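You operate a simulated robot arm through the tools that you are given. There is no shell and no other tool. Be economical: measure what you need, move in short steps, check, and stop when the job is done.

You run a simulated robot arm. Do the job below in one go: nothing can be reset, and whatever is moved stays where it is left.

## Task
Brush the light box clean and check the green-band forks on it.
Fine: put the brush back; leave them on the lit panel and the stack beside them where it is. Set down upright: orange brush. What is to be rubbed or washed off counts as gone when no trace of it is left.

The check looks at the end state, three seconds after you hand in, the way a careful person would. Anything else that was tipped, shoved, dropped, spilled or broken makes it a failure.

## Robot
A 6-joint arm with a two-finger parallel gripper, fixed in place. Base frame: the origin is at the foot of the arm, x ahead of it, y to its left, z up; the work surface is at about z = 0.8. Lengths are in m, angles in degrees, forces in N, time in s.
With the tool pointing down near the work surface it reaches from about 0.34 to 0.76 m from the base axis. Its first joint turns from -66.0 to 66.0 degrees. Payload 2.45 kg.
Tool frame: the origin (TCP) lies between the finger pads and is the grasp point; the fingertips stand 0.024 m ahead of it; z points along the fingers, y is the line along which they close. The gripper opens to 0.068 m. The fingers are 0.017 m wide and 0.01 m thick; the gripper's body (0.04 by 0.07 m) begins 0.041 m behind the TCP.
Orientation is that of the tool frame in the base frame, as [roll, pitch, yaw] about the fixed x, y, z axes, in that order (R = Rz(yaw) Ry(pitch) Rx(roll)). With the fingers straight down and closing along the base's y, the tool's x points along the base's -x, its y along +y and its z along -z.

## Interface
- The arm moves only by the tool play_rows. Its argument "deltas" is a list of rows, each an object of numbers (a shift or turn left out is 0, a gripper value left out holds the last): "tx", "ty", "tz": the shift along the tool's x, y, z in m; "wx", "wy", "wz": the turn, a rotation vector about the tool's x, y, z in degrees; "claw": the gripper command, from -1 (fully open) to 1 (shut), values between in proportion. In form: [{"tx": .., "ty": .., "tz": .., "wx": .., "wy": .., "wz": .., "claw": ..}, ...]. A call has 1 to 8 rows; each row is the pose to reach, as a shift and turn from the pose commanded when the call began, along the tool's axes at that moment. Each row takes 0.2 s and may step no farther than 0.05 m and 8.6 degrees from the row before; otherwise, or with a gripper value out of range, the whole call is refused. Where a pose cannot be reached the arm comes as near as it can. A force on the tool above 40 N (or 10 N above the force at the start of the call, whichever is more), or a blocked arm, ends the call early, and 0.2 s more pass. The fingers move at their own pace (about 0.108 m/s each) and stop on an object; they squeeze with about 25 N. The grip force told is the motor's: it shows also when the fingers shut on nothing. Time passes only in rows, and 0.2 s behind the last, so rows that repeat a pose let the fingers close. It gives the time, the measured TCP pose, the force on the tool (base axes), the opening and the grip force at its end, in the units of the frame above (readings bear some noise), with the torque about the TCP (base axes, N m) and any sound that the robot's microphone picked up.
- Cameras (640 x 400 px; columns grow to the right, rows downward): "scene" is fixed at [0.1742, 0.428, 1.4509]; the picture's right is [-0.62, -0.78, 0.00], its down [-0.54, 0.43, -0.73] and it looks along [0.57, -0.45, -0.69] (base axes); focal length 349 px, centre (320, 200). "wrist" rides on the gripper at [0.084, 0.011, -0.075] in the tool frame; the picture's right is [-0.13, 0.99, 0.00], its down [-0.60, -0.08, -0.79] and it looks along [-0.79, -0.10, 0.61] (tool axes); focal length 251 px, centre (320, 200). There is no depth. A picture from a camera that has moved, and an enlarged one, comes with that camera's place and axes in the base frame and with its lens.
- snapshot(camera): a new picture of that camera. It takes no simulated time.
- zoom(camera, box): a new picture of the part [left, top, right, bottom] of that camera's present view, enlarged. It takes no simulated time.
- hand_in(): hands the job in; it is judged then, once.

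Go step by step. Nothing tells you positions but the pictures and the camera data: compare them with the known pose of the tool, close in by small moves and look again before you grip or let go. The budget is 120 turns and 76 pictures, counting those below and the enlarged ones. Unless the task says otherwise, let go and move clear before handing in, and close with one line.

The tools are called as name(argument=value, ...) on one line, values as JSON. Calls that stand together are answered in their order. play_rows: Moves the arm, as the interface text tells. Its arguments: {"type":"object","properties":{"deltas":{"type":"array","items":{"type":"object","properties":{"tx":{"type":"number"},"ty":{"type":"number"},"tz":{"type":"number"},"wx":{"type":"number"},"wy":{"type":"number"},"wz":{"type":"number"},"claw":{"type":"number"}}}}},"required":["deltas"]} The other tools are called the same way: snapshot (camera) takes a picture; zoom (camera, box) takes an enlarged picture of a part of a camera's view; hand_in () hands the job in.

At the start:

```text
time_s: 0.0
position: [0.4324, 0.0571, 1.1209]
tcp_rot: [-180.0, 0.0, 180.0]
force: [-0.4, 0.3, 0.1]
ft_torque: [-0.04, 0.04, 0.01]
width: 0.0679
grasp_force: 0.1
```

scene: 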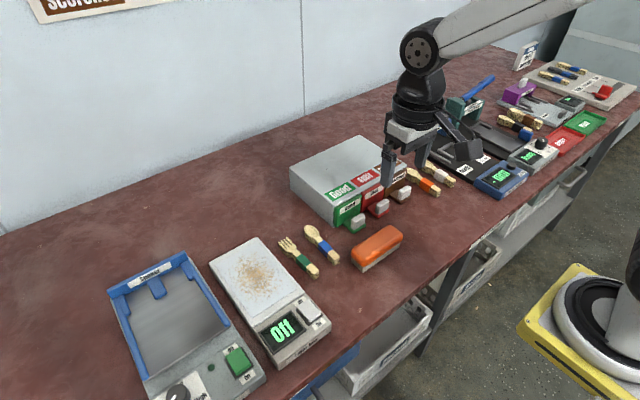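
wrist: 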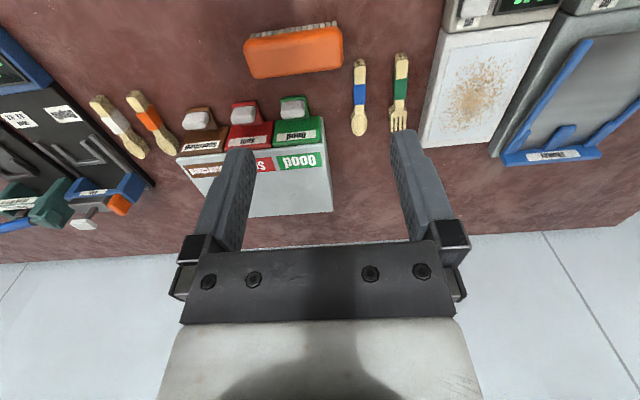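

I see a pale panel with crumbs and an "Off" display, an orange brush, and one green-band fork near it. I'll zoom in to identify the devices and labels.

zoom(camera="scene", box=[100, 220, 340, 400])

zoom(camera="scene", box=[260, 120, 460, 280])

zoom(camera="scene", box=[440, 40, 640, 200])

zoom(camera="wrist", box=[340, 0, 640, 180])

```text
2.22 times, centred on (220, 310) of scene
camera zoom: at [0.1742, 0.428, 1.4509], right [-0.62, -0.78, 0.0], down [-0.54, 0.43, -0.73], along [0.57, -0.45, -0.69], focal length 775 px, centre (542, -44)
```

zoom: 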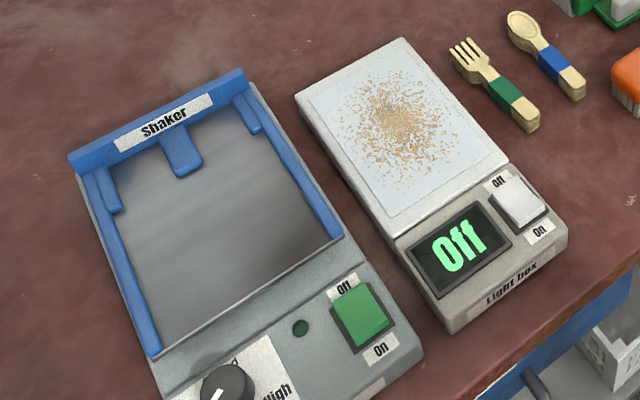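

```text
2.50 times, centred on (360, 200) of scene
camera zoom: at [0.1742, 0.428, 1.4509], right [-0.62, -0.78, 0.0], down [-0.54, 0.43, -0.73], along [0.57, -0.45, -0.69], focal length 872 px, centre (220, 200)
```

zoom: 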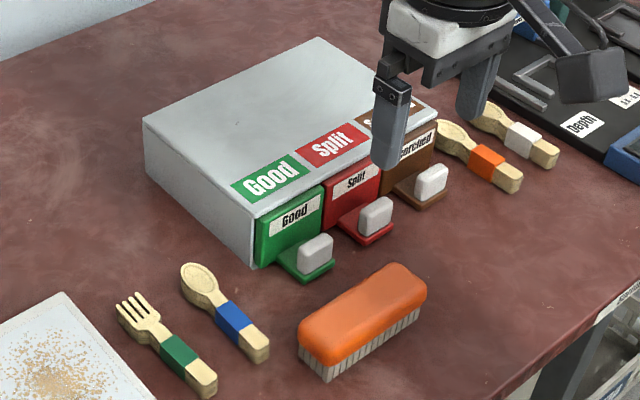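

```text
2.50 times, centred on (540, 120) of scene
camera zoom: at [0.1742, 0.428, 1.4509], right [-0.62, -0.78, 0.0], down [-0.54, 0.43, -0.73], along [0.57, -0.45, -0.69], focal length 872 px, centre (-230, 400)
```

zoom: 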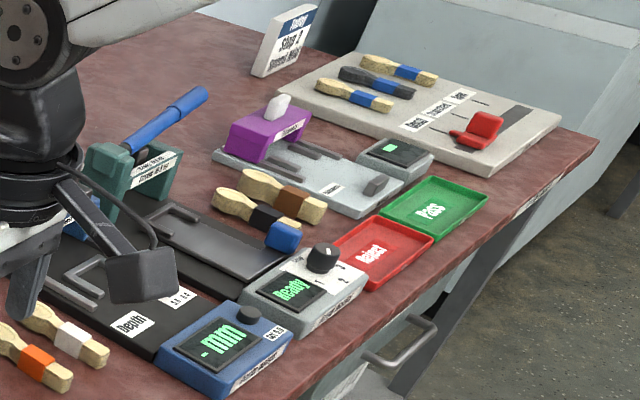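

```text
2.13 times, centred on (490, 90) of wrist
camera zoom: at [0.3488, 0.0671, 1.1958], right [0.13, 0.99, 0.0], down [0.6, -0.08, 0.79], along [0.79, -0.1, -0.61], focal length 536 px, centre (-43, 435)
```

zoom: 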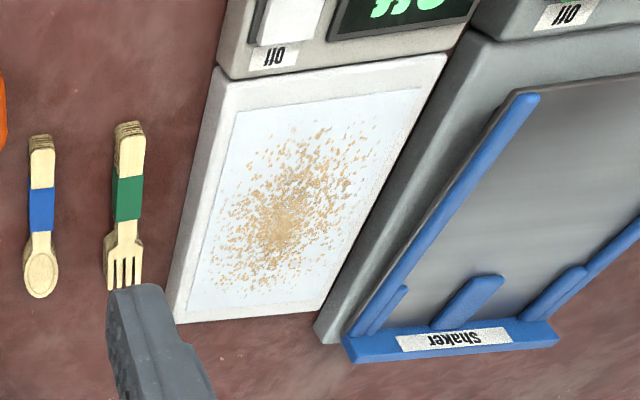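

The right unit is labelled Light box, with an Off/On switch and crumbs on its panel. The fork stack (green) lies at about x 0.52–0.66, y 0.165, and the brush at about (0.49, 0.016). I turn the gripper across the brush and move above it.

play_rows(deltas=[{"wz": -8.5, "tx": -0.01, "ty": -0.005}, {"wz": -17, "tx": -0.02, "ty": -0.01}, {"wz": -25.5, "tx": -0.03, "ty": -0.02, "tz": 0.02}, {"wz": -34, "tx": -0.04, "ty": -0.03, "tz": 0.03}, {"wz": -42.5, "tx": -0.045, "ty": -0.04, "tz": 0.04}, {"wz": -51, "tx": -0.05, "ty": -0.04, "tz": 0.05}, {"wz": -59.5, "tx": -0.057, "ty": -0.04, "tz": 0.06}, {"wz": -68, "tx": -0.057, "ty": -0.04, "tz": 0.08}])

play_rows(deltas=[{"wz": -8}, {"wz": -16}, {"wz": -22}, {"wz": -22}])

snapshot(camera="wrist")

snapshot(camera="scene")

```text
time_s: 1.8
position: [0.4892, 0.0175, 1.0406]
tcp_rot: [180.0, 0.0, -111.8]
force: [0.3, 1.0, 0.0]
ft_torque: [-0.01, 0.0, 0.04]
width: 0.068
grasp_force: 0.1
```

```text
time_s: 2.8
position: [0.4895, 0.0173, 1.0405]
tcp_rot: [179.9, 0.0, -89.8]
force: [0.7, 0.9, 0.2]
ft_torque: [0.02, 0.02, -0.03]
width: 0.0683
grasp_force: 0.0
```

```text
69 pictures are left
camera wrist: at [0.479, -0.0676, 1.1156], right [-0.99, 0.13, 0.0], down [0.08, 0.6, 0.79], along [0.1, 0.79, -0.61], focal length 251 px, centre (320, 200)
```

wrist: 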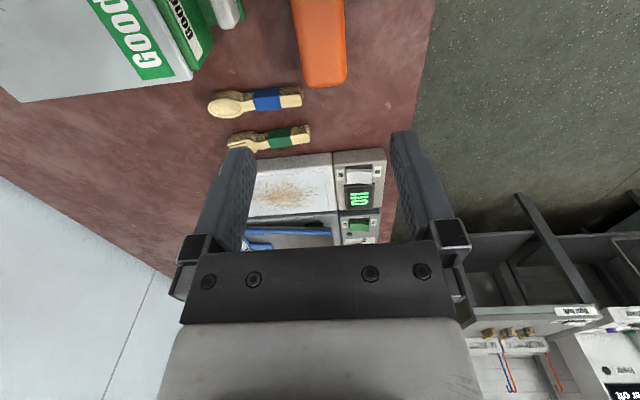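

```text
68 pictures are left
```

scene: 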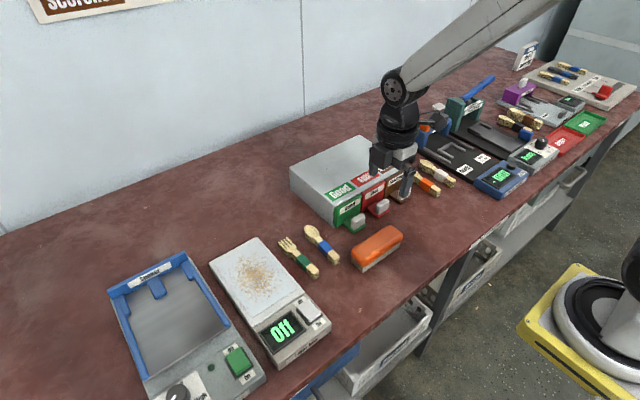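

The brush lies nearly along base y beneath the gripper, seen at about (0.487, 0.02). I zoom to get its width, direction and height.

zoom(camera="scene", box=[330, 210, 430, 285])

zoom(camera="wrist", box=[200, 0, 400, 125])

```text
5.33 times, centred on (380, 248) of scene
camera zoom: at [0.1742, 0.428, 1.4509], right [-0.62, -0.78, 0.0], down [-0.54, 0.43, -0.73], along [0.57, -0.45, -0.69], focal length 1860 px, centre (0, -53)
```

zoom: 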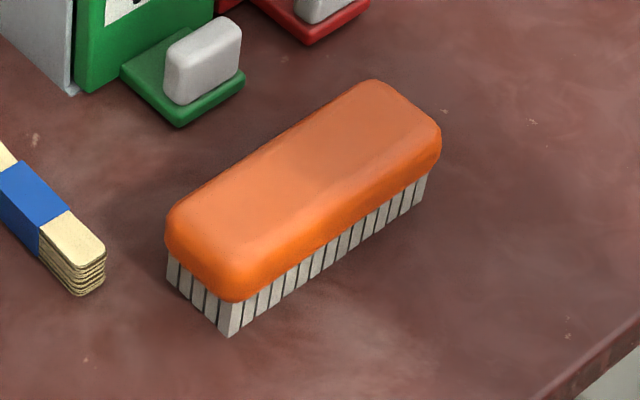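

```text
3.20 times, centred on (300, 62) of wrist
camera zoom: at [0.479, -0.0676, 1.1156], right [-0.99, 0.13, 0.0], down [0.08, 0.6, 0.79], along [0.1, 0.79, -0.61], focal length 805 px, centre (384, 640)
```

zoom: 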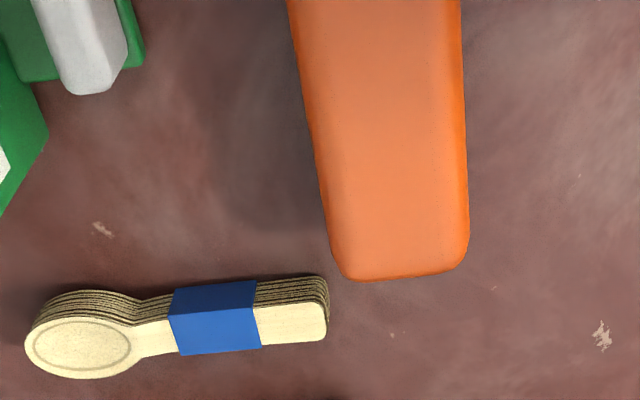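

The brush bristles span x 0.467–0.507 and y −0.035–0.076, so its centre is about (0.487, 0.020), axis along y, with an orange block about z 0.82–0.845. I descend straddling it.

play_rows(deltas=[{"tx": -0.003, "ty": 0.0025, "tz": 0.04}, {"tx": -0.003, "ty": 0.0025, "tz": 0.08}, {"tx": -0.003, "ty": 0.0025, "tz": 0.12}, {"tx": -0.003, "ty": 0.0025, "tz": 0.15}])

zoom(camera="scene", box=[330, 180, 430, 285])

snapshot(camera="wrist")

```text
time_s: 3.8
position: [0.4869, 0.0198, 0.8889]
tcp_rot: [-180.0, 0.0, -90.0]
force: [0.4, -0.8, 0.2]
ft_torque: [-0.01, 0.02, 0.05]
width: 0.068
grasp_force: 0.1
```

```text
3.81 times, centred on (380, 232) of scene
camera zoom: at [0.1742, 0.428, 1.4509], right [-0.62, -0.78, 0.0], down [-0.54, 0.43, -0.73], along [0.57, -0.45, -0.69], focal length 1328 px, centre (91, 76)
```

zoom: 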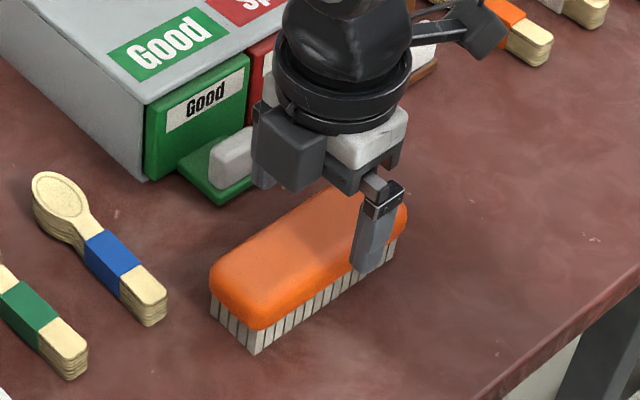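

```text
64 pictures are left
camera wrist: at [0.4763, -0.0645, 0.9647], right [-0.99, 0.13, 0.0], down [0.08, 0.6, 0.79], along [0.1, 0.79, -0.61], focal length 251 px, centre (320, 200)
```

wrist: 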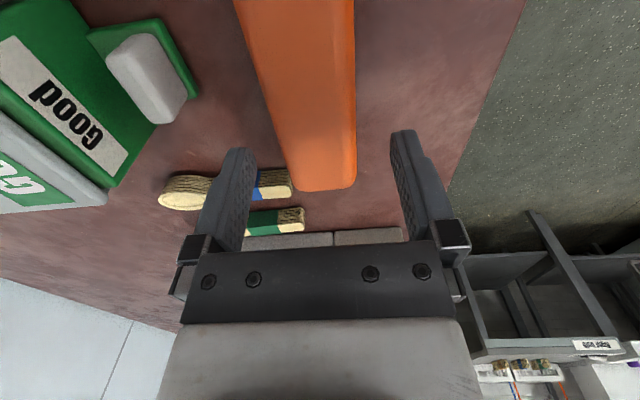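

Alignment looks right: fingers straddle the block with the drawer knob about 3 cm clear. I descend to z≈0.842 and close.

play_rows(deltas=[{"tz": 0.02}, {"tz": 0.035}, {"tz": 0.047}, {"tz": 0.047, "claw": 1}, {"tz": 0.047, "claw": 1}, {"tz": 0.047, "claw": 1}])

zoom(camera="scene", box=[330, 180, 430, 285])

```text
time_s: 5.2
position: [0.4877, 0.02, 0.8429]
tcp_rot: [179.9, 0.0, -89.9]
force: [1.3, -0.5, 2.5]
ft_torque: [0.06, -0.05, -0.03]
width: 0.0478
grasp_force: 24.8
```

```text
3.81 times, centred on (380, 232) of scene
camera zoom: at [0.1742, 0.428, 1.4509], right [-0.62, -0.78, 0.0], down [-0.54, 0.43, -0.73], along [0.57, -0.45, -0.69], focal length 1328 px, centre (91, 76)
```

zoom: 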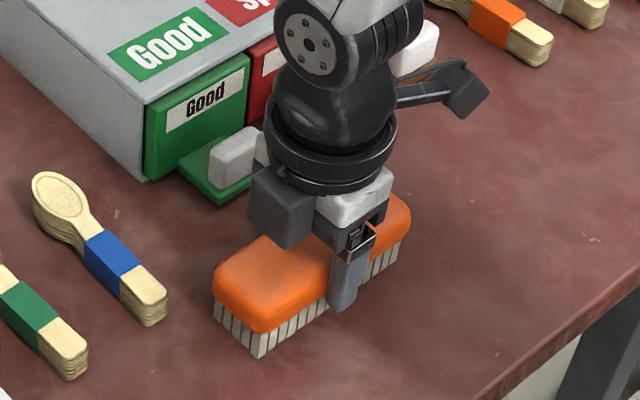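

The brush is held (opening 0.048), with the bristle bottoms 0.043 below the TCP. I lift it and carry it above the light box panel.

play_rows(deltas=[{"tz": -0.03}, {"tz": -0.07}, {"tz": -0.1}, {"tz": -0.12, "tx": -0.02}, {"tz": -0.12, "tx": -0.06}, {"tz": -0.12, "tx": -0.1}, {"tz": -0.12, "tx": -0.14}])

play_rows(deltas=[{"tx": -0.04}, {"tx": -0.08, "ty": -0.02}, {"tx": -0.118, "ty": -0.05}, {"tx": -0.118, "ty": -0.09}, {"tx": -0.118, "ty": -0.107}, {"tx": -0.118, "ty": -0.107}])

snapshot(camera="scene")

snapshot(camera="wrist")

```text
time_s: 6.8
position: [0.4863, 0.1611, 0.9635]
tcp_rot: [180.0, 0.0, -90.0]
force: [-0.4, -1.2, -1.7]
ft_torque: [-0.03, 0.01, 0.0]
width: 0.0476
grasp_force: 24.6
```

```text
time_s: 8.2
position: [0.5939, 0.2783, 0.963]
tcp_rot: [-179.9, -0.1, -90.0]
force: [-0.4, -0.1, -1.2]
ft_torque: [0.01, 0.01, 0.01]
width: 0.0477
grasp_force: 25.2
```

```text
62 pictures are left
```

scene: 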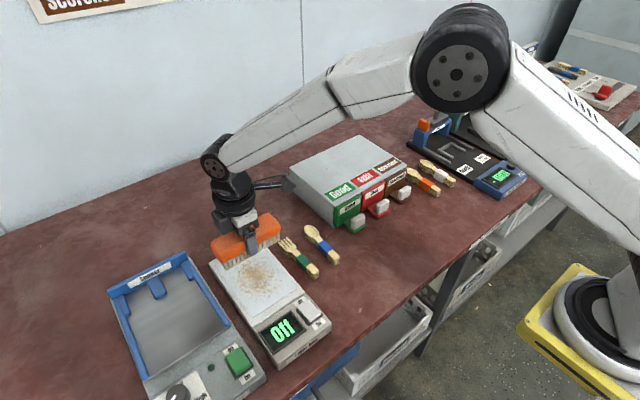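

```text
61 pictures are left
camera wrist: at [0.5832, 0.1932, 1.0384], right [-0.99, 0.13, 0.0], down [0.08, 0.6, 0.79], along [0.1, 0.79, -0.61], focal length 251 px, centre (320, 200)
```

wrist: 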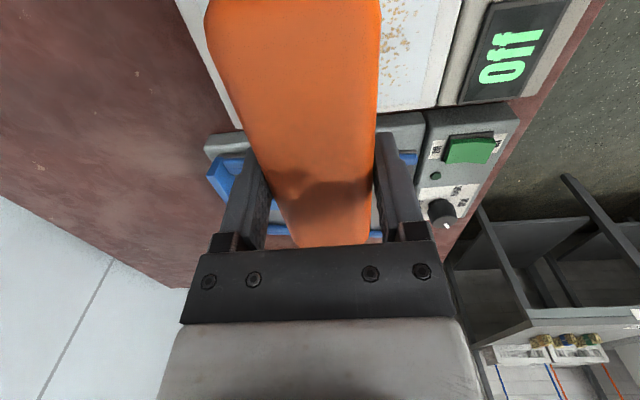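

The brush hangs over the panel (about x 0.51–0.668, y 0.222–0.326, height around 0.83). I go to the near end and descend gently to feel contact.

play_rows(deltas=[{"ty": 0.03, "tx": 0.004}, {"ty": 0.046, "tx": 0.004, "tz": 0.03}, {"ty": 0.046, "tx": 0.004, "tz": 0.06}, {"ty": 0.046, "tx": 0.004, "tz": 0.07}, {"ty": 0.046, "tx": 0.004, "tz": 0.076}, {"ty": 0.046, "tx": 0.004, "tz": 0.08}])

zoom(camera="scene", box=[190, 180, 350, 370])

```text
time_s: 9.6
position: [0.5473, 0.2741, 0.8836]
tcp_rot: [180.0, 0.0, -90.0]
force: [-0.1, 0.4, -0.5]
ft_torque: [0.04, 0.02, -0.02]
width: 0.0478
grasp_force: 24.7
```

```text
2.11 times, centred on (270, 275) of scene
camera zoom: at [0.1743, 0.428, 1.4509], right [-0.62, -0.78, 0.0], down [-0.54, 0.43, -0.73], along [0.57, -0.45, -0.69], focal length 734 px, centre (425, 42)
```

zoom: 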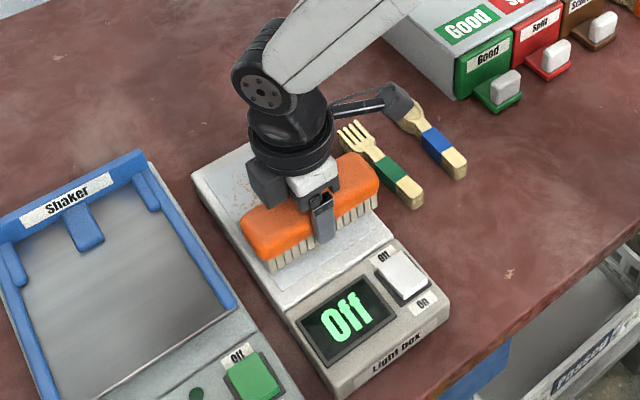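

The brush is centred across the panel, just above it. I descend in small steps until contact.

play_rows(deltas=[{"tz": 0.003}, {"tz": 0.006}, {"tz": 0.008}])

```text
time_s: 10.4
position: [0.5479, 0.2747, 0.8778]
tcp_rot: [-179.9, 0.2, -89.9]
force: [-7.0, -3.8, 24.7]
ft_torque: [-0.01, 0.36, -0.01]
width: 0.0481
grasp_force: 25.3
```

Contact at a panel height of about 0.835. I ease the pressure and sweep along the panel and back.

play_rows(deltas=[{"tz": -0.001}, {"tz": -0.001, "ty": -0.015}, {"tz": -0.001, "ty": -0.03}, {"tz": -0.001, "ty": -0.045}, {"tz": -0.001, "ty": -0.06}, {"tz": -0.001, "ty": -0.075}, {"tz": -0.001, "ty": -0.09}, {"tz": -0.001, "ty": -0.105}])

zoom(camera="scene", box=[190, 180, 350, 370])

```text
time_s: 12.2
position: [0.6534, 0.2746, 0.8776]
tcp_rot: [179.9, 0.0, -90.0]
force: [-6.1, -0.3, 16.3]
ft_torque: [0.27, 0.05, 0.09]
width: 0.0478
grasp_force: 25.0
```

```text
2.11 times, centred on (270, 275) of scene
camera zoom: at [0.1737, 0.4278, 1.451], right [-0.62, -0.78, 0.0], down [-0.54, 0.43, -0.73], along [0.57, -0.45, -0.69], focal length 734 px, centre (425, 42)
```

zoom: 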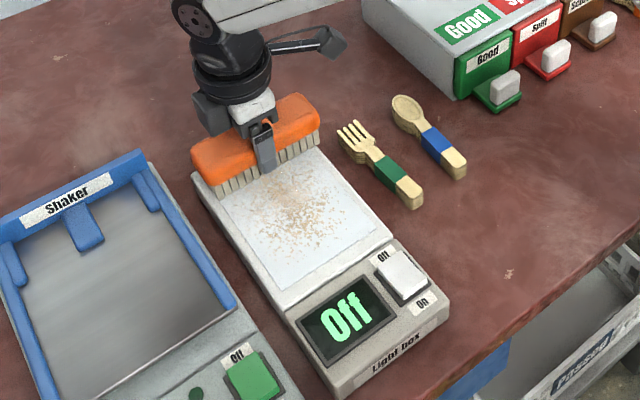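

The crumbs thinned after one pass, so I repeat the strokes.

play_rows(deltas=[{"ty": 0.015}, {"ty": 0.03}, {"ty": 0.045}, {"ty": 0.06}, {"ty": 0.075}, {"ty": 0.09}, {"ty": 0.105}, {"ty": 0.11}])

play_rows(deltas=[{"ty": -0.015}, {"ty": -0.03}, {"ty": -0.045}, {"ty": -0.06}, {"ty": -0.075}, {"ty": -0.09}, {"ty": -0.105}, {"ty": -0.112}])

zoom(camera="scene", box=[190, 180, 350, 370])

```text
time_s: 14.0
position: [0.5429, 0.2751, 0.8765]
tcp_rot: [-179.7, 0.1, -89.9]
force: [6.9, -0.6, 17.2]
ft_torque: [-0.2, -0.11, 0.07]
width: 0.0476
grasp_force: 25.0
```

```text
time_s: 15.8
position: [0.6547, 0.2739, 0.8773]
tcp_rot: [180.0, 0.0, -90.0]
force: [-2.2, 0.0, 6.3]
ft_torque: [-0.21, 0.1, -0.08]
width: 0.0474
grasp_force: 25.6
```

```text
2.11 times, centred on (270, 275) of scene
camera zoom: at [0.1741, 0.428, 1.451], right [-0.62, -0.78, 0.0], down [-0.54, 0.43, -0.73], along [0.57, -0.45, -0.69], focal length 734 px, centre (425, 42)
```

zoom: 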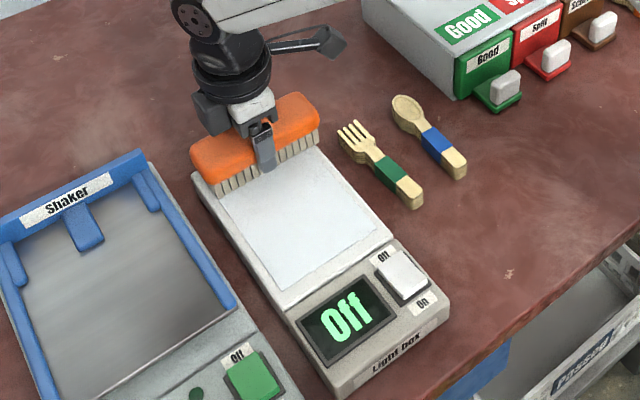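

It looks clean; I do one more round trip for safety, then lift and inspect.

play_rows(deltas=[{"ty": 0.015}, {"ty": 0.03}, {"ty": 0.045}, {"ty": 0.06}, {"ty": 0.075}, {"ty": 0.09}, {"ty": 0.105}, {"ty": 0.115}])

play_rows(deltas=[{"ty": -0.015}, {"ty": -0.03}, {"ty": -0.045}, {"ty": -0.06}, {"ty": -0.075}, {"ty": -0.09}, {"ty": -0.105}, {"ty": -0.112}])

play_rows(deltas=[{"tz": -0.03}, {"tz": -0.07, "ty": 0.03}, {"tz": -0.09, "ty": 0.07}, {"tz": -0.09, "ty": 0.11}, {"tz": -0.09, "ty": 0.15}, {"tz": -0.09, "ty": 0.165, "tx": 0.02}, {"tz": -0.09, "ty": 0.165, "tx": 0.06}, {"tz": -0.09, "ty": 0.165, "tx": 0.1}])

zoom(camera="scene", box=[190, 220, 340, 345])

```text
time_s: 17.6
position: [0.5384, 0.2727, 0.8774]
tcp_rot: [179.9, 0.0, -90.0]
force: [1.4, 0.2, -1.5]
ft_torque: [0.02, -0.02, -0.04]
width: 0.0474
grasp_force: 25.5
```

```text
time_s: 19.4
position: [0.651, 0.2745, 0.8765]
tcp_rot: [-180.0, -0.1, -90.1]
force: [-0.7, 0.0, -0.1]
ft_torque: [0.06, 0.02, 0.02]
width: 0.0476
grasp_force: 25.1
```

```text
time_s: 21.2
position: [0.4871, 0.1742, 0.9662]
tcp_rot: [-180.0, 0.0, -90.0]
force: [-0.9, -1.2, -1.4]
ft_torque: [0.0, 0.01, -0.03]
width: 0.0477
grasp_force: 25.5
```

```text
3.20 times, centred on (265, 282) of scene
camera zoom: at [0.1742, 0.428, 1.4509], right [-0.62, -0.79, 0.0], down [-0.54, 0.43, -0.73], along [0.57, -0.45, -0.69], focal length 1116 px, centre (496, -64)
```

zoom: 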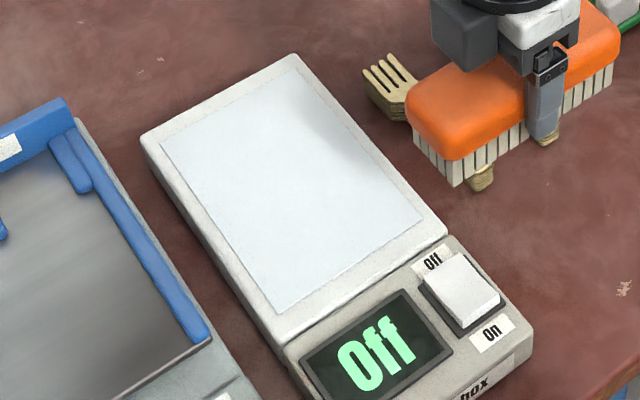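

The panel is clean. I take the brush back to its original spot at (0.487, 0.020).

play_rows(deltas=[{"tx": 0.04}, {"tx": 0.08}, {"tx": 0.12}, {"tx": 0.154}, {"tx": 0.154, "tz": 0.04}, {"tx": 0.154, "tz": 0.08}, {"tx": 0.154, "tz": 0.105}, {"tx": 0.154, "tz": 0.115}])

zoom(camera="scene", box=[330, 180, 430, 285])

```text
time_s: 23.0
position: [0.486, 0.0206, 0.8513]
tcp_rot: [-180.0, 0.1, -90.0]
force: [0.1, 0.4, -1.7]
ft_torque: [0.01, 0.03, -0.01]
width: 0.0473
grasp_force: 25.0
```

```text
3.81 times, centred on (380, 232) of scene
camera zoom: at [0.1743, 0.428, 1.4509], right [-0.62, -0.78, 0.0], down [-0.54, 0.43, -0.73], along [0.57, -0.45, -0.69], focal length 1328 px, centre (91, 76)
```

zoom: 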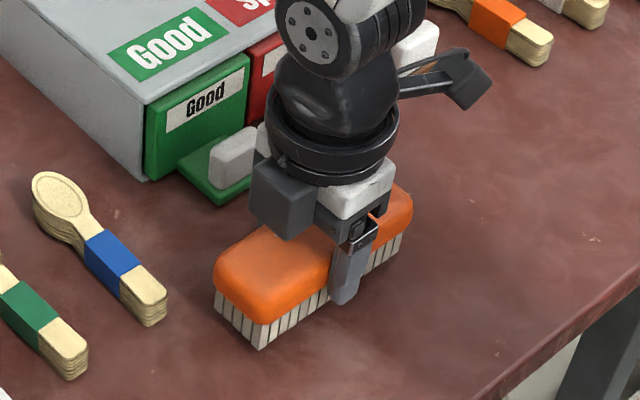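

play_rows(deltas=[{"tz": 0.003}, {"tz": 0.006}, {"tz": 0.008}, {"tz": 0.0095}])

```text
time_s: 24.0
position: [0.4862, 0.0201, 0.8416]
tcp_rot: [180.0, 0.0, -90.0]
force: [-0.5, -0.4, -0.4]
ft_torque: [0.0, -0.01, 0.03]
width: 0.0477
grasp_force: 24.3
```

The brush has slid slightly up in the grip, so there is no contact yet. I go down in 1 mm steps until it rests.

play_rows(deltas=[{"tz": 0.001}, {"tz": 0.001}])

play_rows(deltas=[{"tz": 0.001}, {"tz": 0.001}])

```text
time_s: 24.6
position: [0.4858, 0.0202, 0.8418]
tcp_rot: [-180.0, 0.0, -90.0]
force: [-3.4, 0.7, 10.2]
ft_torque: [0.01, 0.09, -0.03]
width: 0.0476
grasp_force: 25.2
```

```text
time_s: 25.2
position: [0.4868, 0.0203, 0.8408]
tcp_rot: [-179.9, 0.0, -90.0]
force: [-6.0, 2.3, 25.2]
ft_torque: [0.05, 0.13, 0.0]
width: 0.0477
grasp_force: 24.9
```

It rests on the table. I relieve the pressure, open, and rise.

play_rows(deltas=[{"tz": -0.0015}, {"tz": -0.0015, "claw": -1}, {"tz": -0.0015, "claw": -1}, {"tz": -0.03, "claw": -1}, {"tz": -0.07}, {"tz": -0.11}, {"tz": -0.14}])

snapshot(camera="scene")

zoom(camera="scene", box=[240, 270, 340, 370])

```text
time_s: 26.8
position: [0.4862, 0.0199, 0.9811]
tcp_rot: [180.0, 0.0, -90.0]
force: [-0.3, 0.2, 0.1]
ft_torque: [0.02, 0.0, -0.02]
width: 0.068
grasp_force: 0.0
```

```text
55 pictures are left
```

scene: 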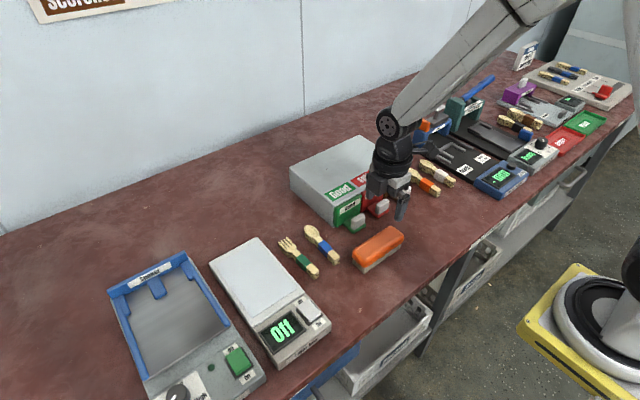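

```text
4.00 times, centred on (290, 320) of scene
camera zoom: at [0.1742, 0.428, 1.4509], right [-0.62, -0.78, 0.0], down [-0.54, 0.43, -0.73], along [0.57, -0.45, -0.69], focal length 1395 px, centre (440, -280)
```

zoom: 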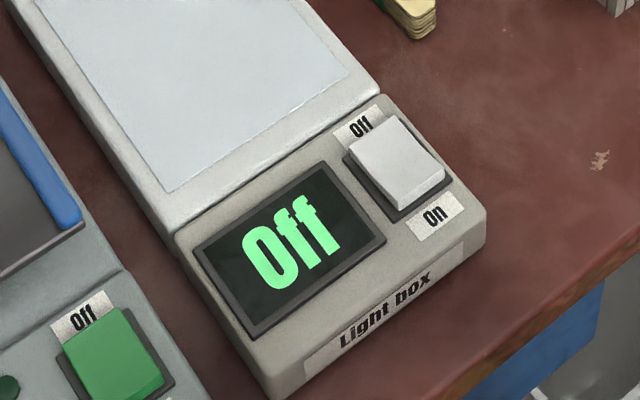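

The brush is back in place. The rocker spans about x 0.43–0.47 at y≈0.238, with the raised "On" end nearer the robot. I turn back to the original yaw with the fingers shut and go above the On end.

play_rows(deltas=[{"wz": 8.5, "tx": -0.03, "claw": 1}, {"wz": 17, "tx": -0.06}, {"wz": 25.5, "tx": -0.09, "ty": 0.01}, {"wz": 34, "tx": -0.12, "ty": 0.02}, {"wz": 42.5, "tx": -0.15, "ty": 0.03}, {"wz": 51, "tx": -0.18, "ty": 0.04}, {"wz": 59.5, "tx": -0.21, "ty": 0.05}, {"wz": 68, "tx": -0.218, "ty": 0.05}])

play_rows(deltas=[{"wz": 8}, {"wz": 16}, {"wz": 22}, {"wz": 22, "tz": 0.03}, {"wz": 22, "tz": 0.06}, {"wz": 22, "tz": 0.06}])

zoom(camera="scene", box=[220, 240, 360, 370])

snapshot(camera="wrist")

```text
time_s: 28.6
position: [0.4349, 0.2395, 0.9796]
tcp_rot: [180.0, 0.0, -158.0]
force: [-0.6, -0.5, 0.0]
ft_torque: [0.01, -0.01, -0.01]
width: 0.0
grasp_force: 23.4
```

```text
time_s: 30.0
position: [0.437, 0.2379, 0.9196]
tcp_rot: [-180.0, 0.1, 179.9]
force: [-0.4, -0.6, 0.3]
ft_torque: [0.0, -0.02, 0.02]
width: 0.0
grasp_force: 23.4
```

```text
3.08 times, centred on (290, 305) of scene
camera zoom: at [0.1743, 0.428, 1.4509], right [-0.62, -0.78, 0.0], down [-0.54, 0.43, -0.73], along [0.57, -0.45, -0.69], focal length 1073 px, centre (412, -123)
```

zoom: 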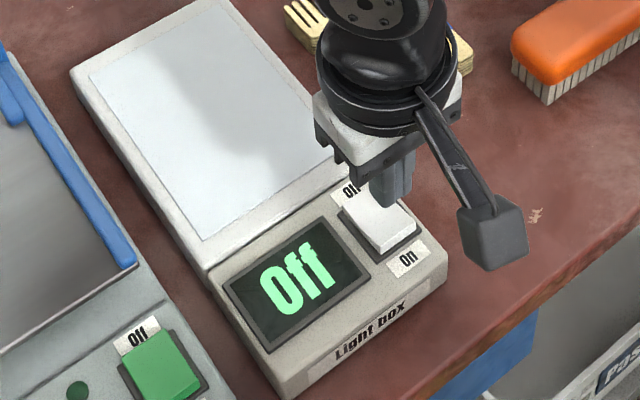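

```text
52 pictures are left
camera wrist: at [0.3533, 0.2482, 0.9954], right [0.13, 0.99, 0.0], down [0.6, -0.08, 0.79], along [0.79, -0.1, -0.61], focal length 251 px, centre (320, 200)
```

wrist: 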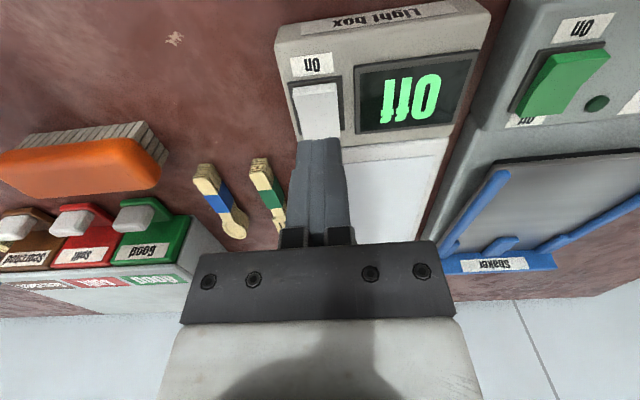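

The fingertips are lined up over the On half. I descend slowly until the switch moves.

play_rows(deltas=[{"tz": 0.02}, {"tz": 0.034}, {"tz": 0.038}, {"tz": 0.042}, {"tz": 0.046}, {"tz": 0.049}])

zoom(camera="scene", box=[220, 240, 360, 370])

```text
time_s: 31.4
position: [0.4363, 0.2398, 0.8704]
tcp_rot: [180.0, 0.0, 180.0]
force: [-0.4, 0.2, 1.6]
ft_torque: [0.01, 0.04, 0.01]
width: 0.0
grasp_force: 23.9
```

```text
3.08 times, centred on (290, 305) of scene
camera zoom: at [0.1742, 0.428, 1.4509], right [-0.62, -0.78, 0.0], down [-0.54, 0.43, -0.73], along [0.57, -0.45, -0.69], focal length 1073 px, centre (412, -123)
```

zoom: 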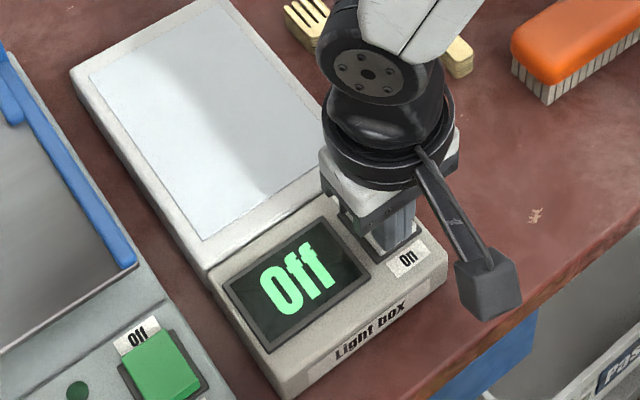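

Just touching the rocker now; I press further in small steps.

play_rows(deltas=[{"tz": 0.002}, {"tz": 0.004}, {"tz": 0.006}, {"tz": 0.008}])

zoom(camera="scene", box=[220, 240, 360, 370])

```text
time_s: 32.1
position: [0.4356, 0.2388, 0.869]
tcp_rot: [180.0, 0.0, -180.0]
force: [-6.1, -3.6, 11.9]
ft_torque: [-0.08, 0.0, -0.05]
width: 0.0
grasp_force: 23.3
stopped in row 3: the force on the tool passed its limit at 48 N (the readings are from after the stop); the commanded pose is now the measured one
```

```text
3.08 times, centred on (290, 305) of scene
camera zoom: at [0.1739, 0.4278, 1.451], right [-0.62, -0.78, 0.0], down [-0.54, 0.43, -0.73], along [0.57, -0.45, -0.69], focal length 1073 px, centre (412, -123)
```

zoom: 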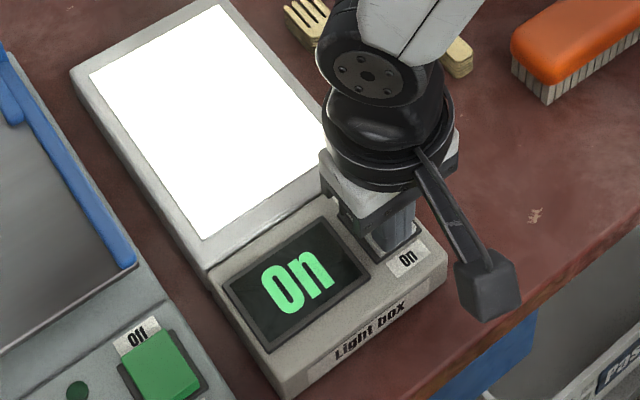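

The light box is on. I rise and move back over the fork bundle to look at it.

play_rows(deltas=[{"tz": -0.03}, {"tz": -0.07}, {"tz": -0.11, "claw": -1}, {"tz": -0.13, "ty": -0.03}, {"tz": -0.13, "ty": -0.07, "tx": -0.03}, {"tz": -0.13, "ty": -0.075, "tx": -0.06}, {"tz": -0.13, "ty": -0.075, "tx": -0.06}])

zoom(camera="scene", box=[210, 210, 350, 300])

snapshot(camera="wrist")

```text
time_s: 33.7
position: [0.4976, 0.1649, 0.9994]
tcp_rot: [180.0, 0.0, 180.0]
force: [0.1, -0.2, 0.1]
ft_torque: [-0.01, 0.0, 0.01]
width: 0.0679
grasp_force: 0.2
```

```text
4.44 times, centred on (280, 255) of scene
camera zoom: at [0.1743, 0.428, 1.4509], right [-0.62, -0.78, 0.0], down [-0.54, 0.43, -0.73], along [0.57, -0.45, -0.69], focal length 1550 px, centre (498, -44)
```

zoom: 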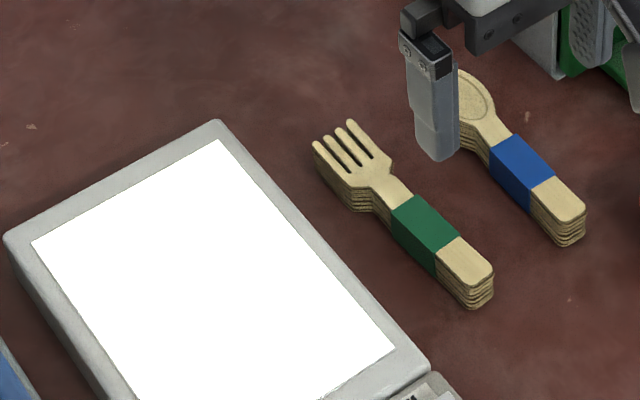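

```text
48 pictures are left
camera wrist: at [0.4147, 0.1741, 1.074], right [0.13, 0.99, 0.0], down [0.6, -0.08, 0.79], along [0.79, -0.1, -0.61], focal length 251 px, centre (320, 200)
```

wrist: 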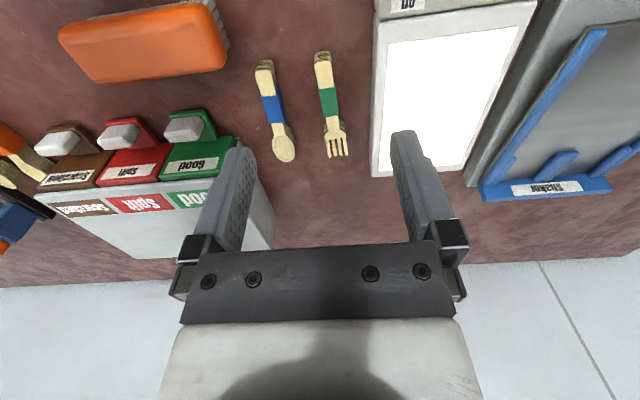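

The light box is lit. The fork bundle lies along x (turned about 2.7°), with its green band at about (0.567, 0.1645) and its top at about z 0.82. I set a 40 mm opening and approach it.

play_rows(deltas=[{"tx": -0.03, "claw": -0.18}, {"tx": -0.069, "wz": -2.7}, {"tx": -0.069, "tz": 0.04, "wz": -2.7}, {"tx": -0.069, "tz": 0.08, "wz": -2.7}, {"tx": -0.069, "tz": 0.12, "wz": -2.7}, {"tx": -0.069, "tz": 0.13, "wz": -2.7}, {"tx": -0.069, "tz": 0.13, "wz": -2.7}])

zoom(camera="scene", box=[230, 200, 350, 290])

zoom(camera="wrist", box=[200, 0, 460, 250])

```text
time_s: 35.3
position: [0.5662, 0.1637, 0.8696]
tcp_rot: [-179.9, 0.1, -177.3]
force: [-0.6, -0.4, 0.0]
ft_torque: [0.0, 0.02, -0.05]
width: 0.0401
grasp_force: 0.1
```

```text
4.44 times, centred on (290, 245) of scene
camera zoom: at [0.1743, 0.428, 1.4509], right [-0.62, -0.78, 0.0], down [-0.54, 0.43, -0.73], along [0.57, -0.45, -0.69], focal length 1550 px, centre (453, 0)
```

zoom: 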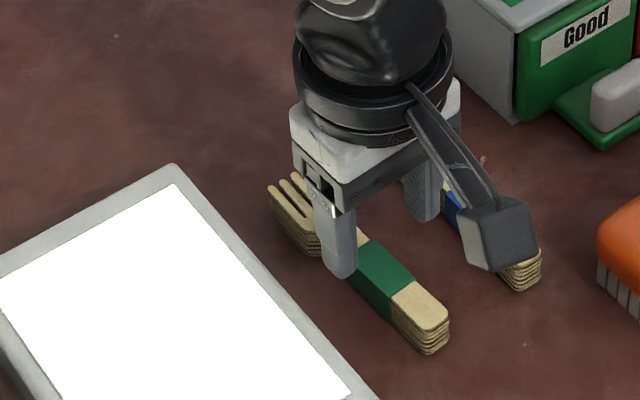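

```text
1.60 times, centred on (330, 125) of wrist
camera zoom: at [0.4824, 0.1701, 0.9438], right [0.08, 1.0, 0.0], down [0.61, -0.05, 0.79], along [0.79, -0.06, -0.61], focal length 402 px, centre (304, 320)
```

zoom: 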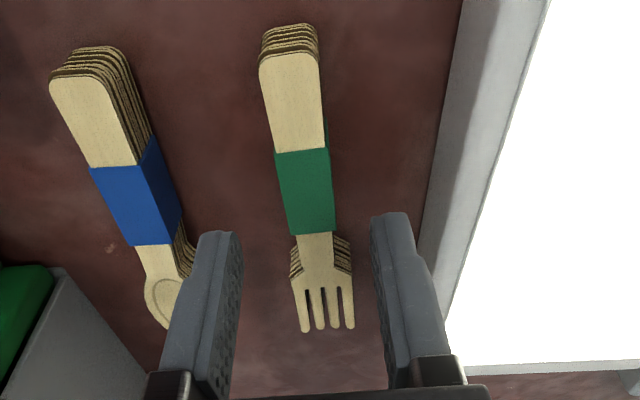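

Aligned with the band. I descend so the fingertips are just above the table and close.

play_rows(deltas=[{"tz": 0.02}, {"tz": 0.034}, {"tz": 0.042}, {"tz": 0.042, "claw": 1}, {"tz": 0.042, "claw": 1}, {"tz": 0.042, "claw": 1}])

zoom(camera="scene", box=[230, 200, 350, 290])

```text
time_s: 36.7
position: [0.566, 0.1632, 0.8266]
tcp_rot: [-180.0, 0.0, -177.3]
force: [0.1, -0.6, 0.3]
ft_torque: [0.03, 0.01, -0.01]
width: 0.0147
grasp_force: 25.3
```

```text
4.44 times, centred on (290, 245) of scene
camera zoom: at [0.1743, 0.428, 1.4509], right [-0.62, -0.78, 0.0], down [-0.54, 0.43, -0.73], along [0.57, -0.45, -0.69], focal length 1550 px, centre (453, 0)
```

zoom: 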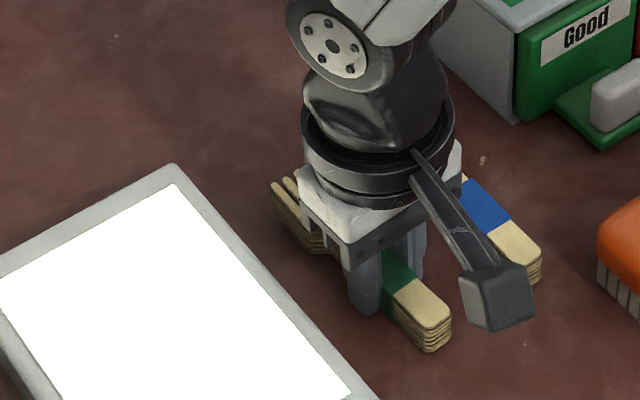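

The bundle is held (14.7 mm). I lift and carry it over the centre of the lit panel.

play_rows(deltas=[{"tz": -0.02}, {"tz": -0.05}, {"tz": -0.08}, {"tz": -0.085, "ty": 0.03}, {"tz": -0.085, "ty": 0.06, "tx": -0.005}, {"tz": -0.085, "ty": 0.09, "tx": -0.011, "wz": 2.7}, {"tz": -0.085, "ty": 0.1096, "tx": -0.0112, "wz": 2.7}, {"tz": -0.085, "ty": 0.1096, "tx": -0.0112, "wz": 2.7}])

zoom(camera="scene", box=[190, 190, 350, 310])

snapshot(camera="wrist")

```text
time_s: 38.5
position: [0.5707, 0.2743, 0.9119]
tcp_rot: [-180.0, 0.0, 180.0]
force: [-0.3, -0.4, -0.1]
ft_torque: [0.03, 0.03, -0.02]
width: 0.0147
grasp_force: 25.1
```

```text
3.33 times, centred on (270, 250) of scene
camera zoom: at [0.1742, 0.428, 1.4509], right [-0.62, -0.78, 0.0], down [-0.54, 0.43, -0.73], along [0.57, -0.45, -0.69], focal length 1162 px, centre (487, 33)
```

zoom: 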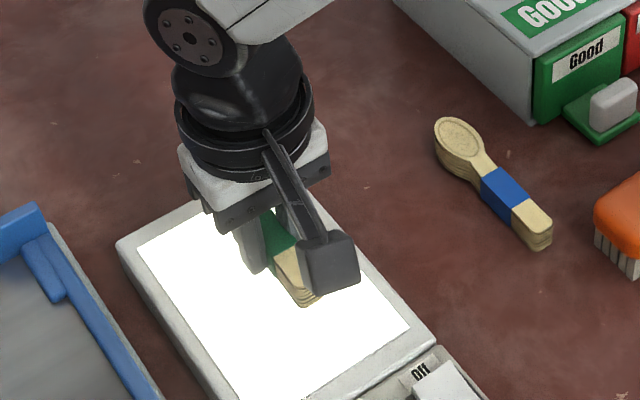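

```text
43 pictures are left
camera wrist: at [0.4881, 0.2837, 0.9873], right [0.13, 0.99, 0.0], down [0.6, -0.08, 0.79], along [0.79, -0.1, -0.61], focal length 251 px, centre (320, 200)
```

wrist: 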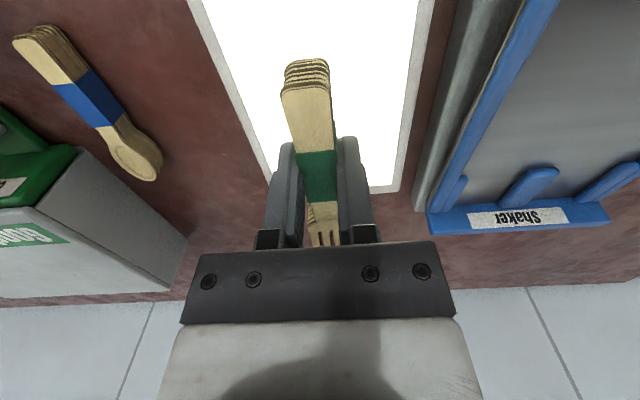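

The whole bundle came along and hangs level above the lit panel. I lower it gently.

play_rows(deltas=[{"tz": 0.02}, {"tz": 0.036}, {"tz": 0.043}, {"tz": 0.046}, {"tz": 0.048}])

```text
time_s: 39.7
position: [0.5728, 0.2735, 0.8658]
tcp_rot: [179.9, 0.0, 180.0]
force: [-0.3, -0.3, 0.8]
ft_torque: [0.01, 0.0, -0.02]
width: 0.0147
grasp_force: 24.7
```

play_rows(deltas=[{"tz": 0.001}, {"tz": 0.0015}])

zoom(camera="scene", box=[190, 190, 350, 310])

```text
time_s: 40.3
position: [0.5713, 0.2742, 0.8624]
tcp_rot: [-179.9, 0.0, -180.0]
force: [0.5, -1.0, -0.4]
ft_torque: [-0.01, 0.04, -0.01]
width: 0.0147
grasp_force: 24.5
```

```text
3.33 times, centred on (270, 250) of scene
camera zoom: at [0.1743, 0.428, 1.4509], right [-0.62, -0.78, 0.0], down [-0.54, 0.43, -0.73], along [0.57, -0.45, -0.69], focal length 1162 px, centre (487, 33)
```

zoom: 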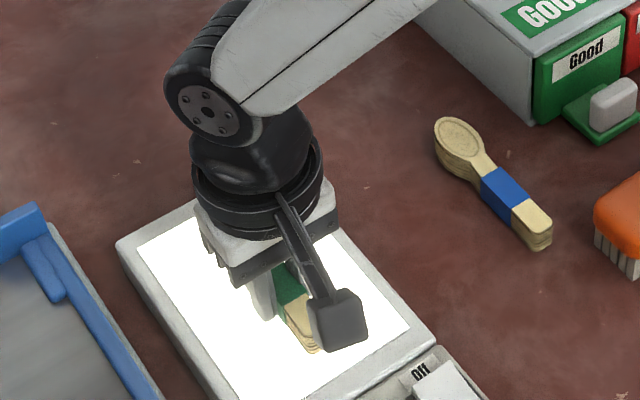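

Almost down with no contact force yet; two more 1 mm steps.

play_rows(deltas=[{"tz": 0.001}, {"tz": 0.001}])

play_rows(deltas=[{"tz": 0.001}, {"tz": 0.001}])

```text
time_s: 40.9
position: [0.5717, 0.2743, 0.862]
tcp_rot: [179.9, 0.1, -180.0]
force: [-1.0, 0.1, 1.7]
ft_torque: [-0.02, -0.14, -0.01]
width: 0.0147
grasp_force: 25.4
```

```text
time_s: 41.5
position: [0.573, 0.2746, 0.8618]
tcp_rot: [179.8, 0.1, 180.0]
force: [-3.9, -2.8, 16.1]
ft_torque: [-0.09, -0.01, -0.03]
width: 0.0148
grasp_force: 24.3
```

Contact: the bundle rests on the panel. I ease off, open, and rise straight up.

play_rows(deltas=[{"tz": -0.001}, {"tz": -0.001, "claw": -0.18}, {"tz": -0.001, "claw": -0.18}, {"tz": -0.03, "claw": -0.18}, {"tz": -0.07}, {"tz": -0.11}, {"tz": -0.14, "tx": 0.03}, {"tz": -0.16, "tx": 0.06}])

play_rows(deltas=[{"ty": -0.045}, {"ty": -0.09}, {"ty": -0.135}, {"ty": -0.18}, {"ty": -0.22, "tx": 0.03, "tz": -0.03}, {"ty": -0.22, "tx": 0.03, "tz": -0.05}])

snapshot(camera="scene")

zoom(camera="scene", box=[190, 210, 350, 350])

snapshot(camera="wrist")

```text
time_s: 43.3
position: [0.5114, 0.2734, 1.0213]
tcp_rot: [180.0, -0.1, -180.0]
force: [-0.2, -0.1, -0.7]
ft_torque: [0.0, -0.01, 0.03]
width: 0.0399
grasp_force: 0.1
```

```text
refused: row 5 steps farther than a row can; nothing moved
```

```text
41 pictures are left
```

scene: 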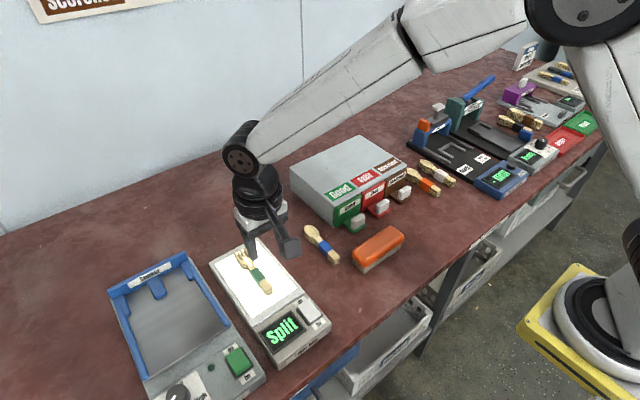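

```text
2.86 times, centred on (270, 280) of scene
camera zoom: at [0.1743, 0.428, 1.4509], right [-0.62, -0.78, 0.0], down [-0.54, 0.43, -0.73], along [0.57, -0.45, -0.69], focal length 996 px, centre (463, -29)
```

zoom: 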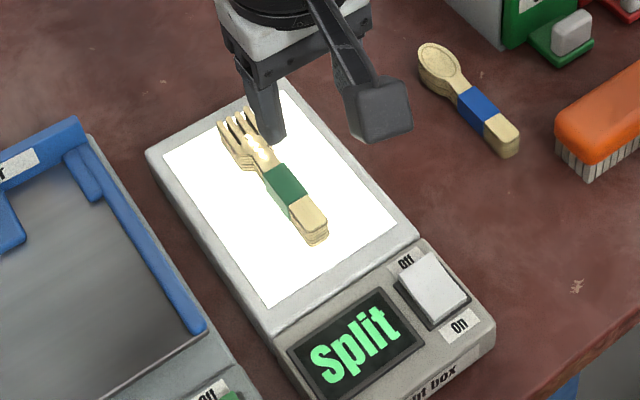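

```text
39 pictures are left
camera wrist: at [0.4282, 0.2833, 1.0968], right [0.13, 0.99, 0.0], down [0.6, -0.08, 0.79], along [0.79, -0.1, -0.61], focal length 251 px, centre (320, 200)
```

wrist: 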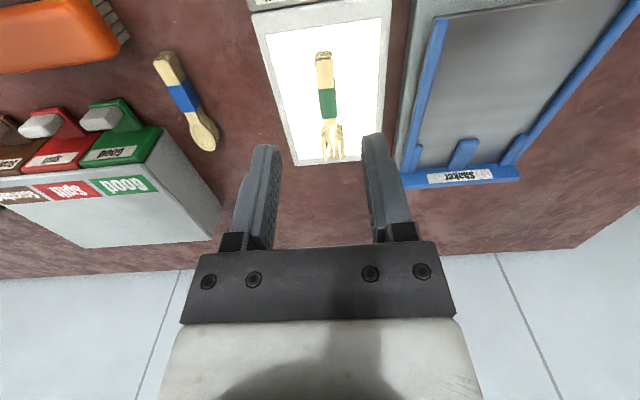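

The bundle lies on the lit panel, and the box reads "Split". The task says to leave the forks there. I move the arm clear and take a last look.

play_rows(deltas=[{"tz": -0.03}, {"tz": -0.06, "ty": -0.03}, {"tz": -0.08, "ty": -0.07}, {"tz": -0.08, "ty": -0.11, "tx": 0.01}, {"tz": -0.08, "ty": -0.15, "tx": 0.03}, {"tz": -0.08, "ty": -0.19, "tx": 0.05}, {"tz": -0.08, "ty": -0.21, "tx": 0.07}])

snapshot(camera="scene")

zoom(camera="scene", box=[190, 210, 430, 350])

```text
time_s: 44.9
position: [0.4415, 0.0645, 1.1009]
tcp_rot: [180.0, 0.3, -179.9]
force: [-0.1, 0.0, 0.3]
ft_torque: [0.01, -0.01, -0.02]
width: 0.0401
grasp_force: 0.0
```

```text
38 pictures are left
```

scene: 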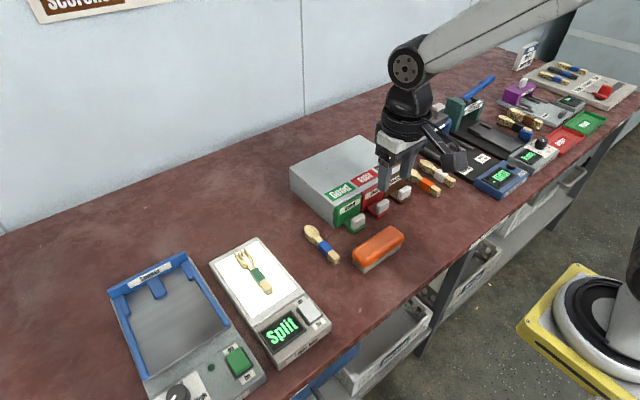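

```text
2.67 times, centred on (310, 280) of scene
camera zoom: at [0.1742, 0.428, 1.4509], right [-0.62, -0.78, 0.0], down [-0.54, 0.43, -0.73], along [0.57, -0.45, -0.69], focal length 930 px, centre (347, -13)
```

zoom: 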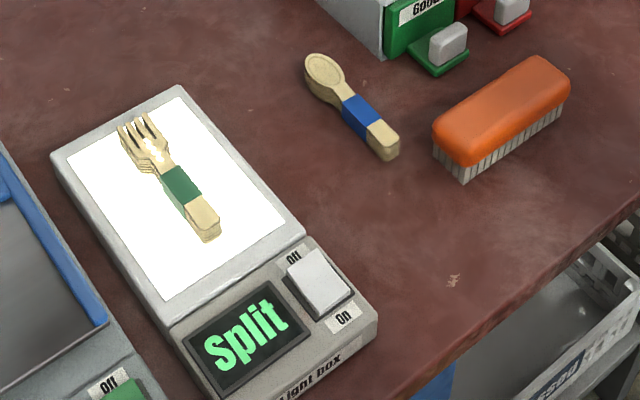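

The panel is clean and lit with the forks on it, the brush stands upright at its place, the spoons are untouched, and the arm is clear. I hand in.

hand_in()

```text
The job is handed in.
```

The light box is brushed clean and switched on; the green-band forks lie on the lit panel, where it reads "Split". The orange brush is back upright in its place and the blue-band spoon stack was not moved.
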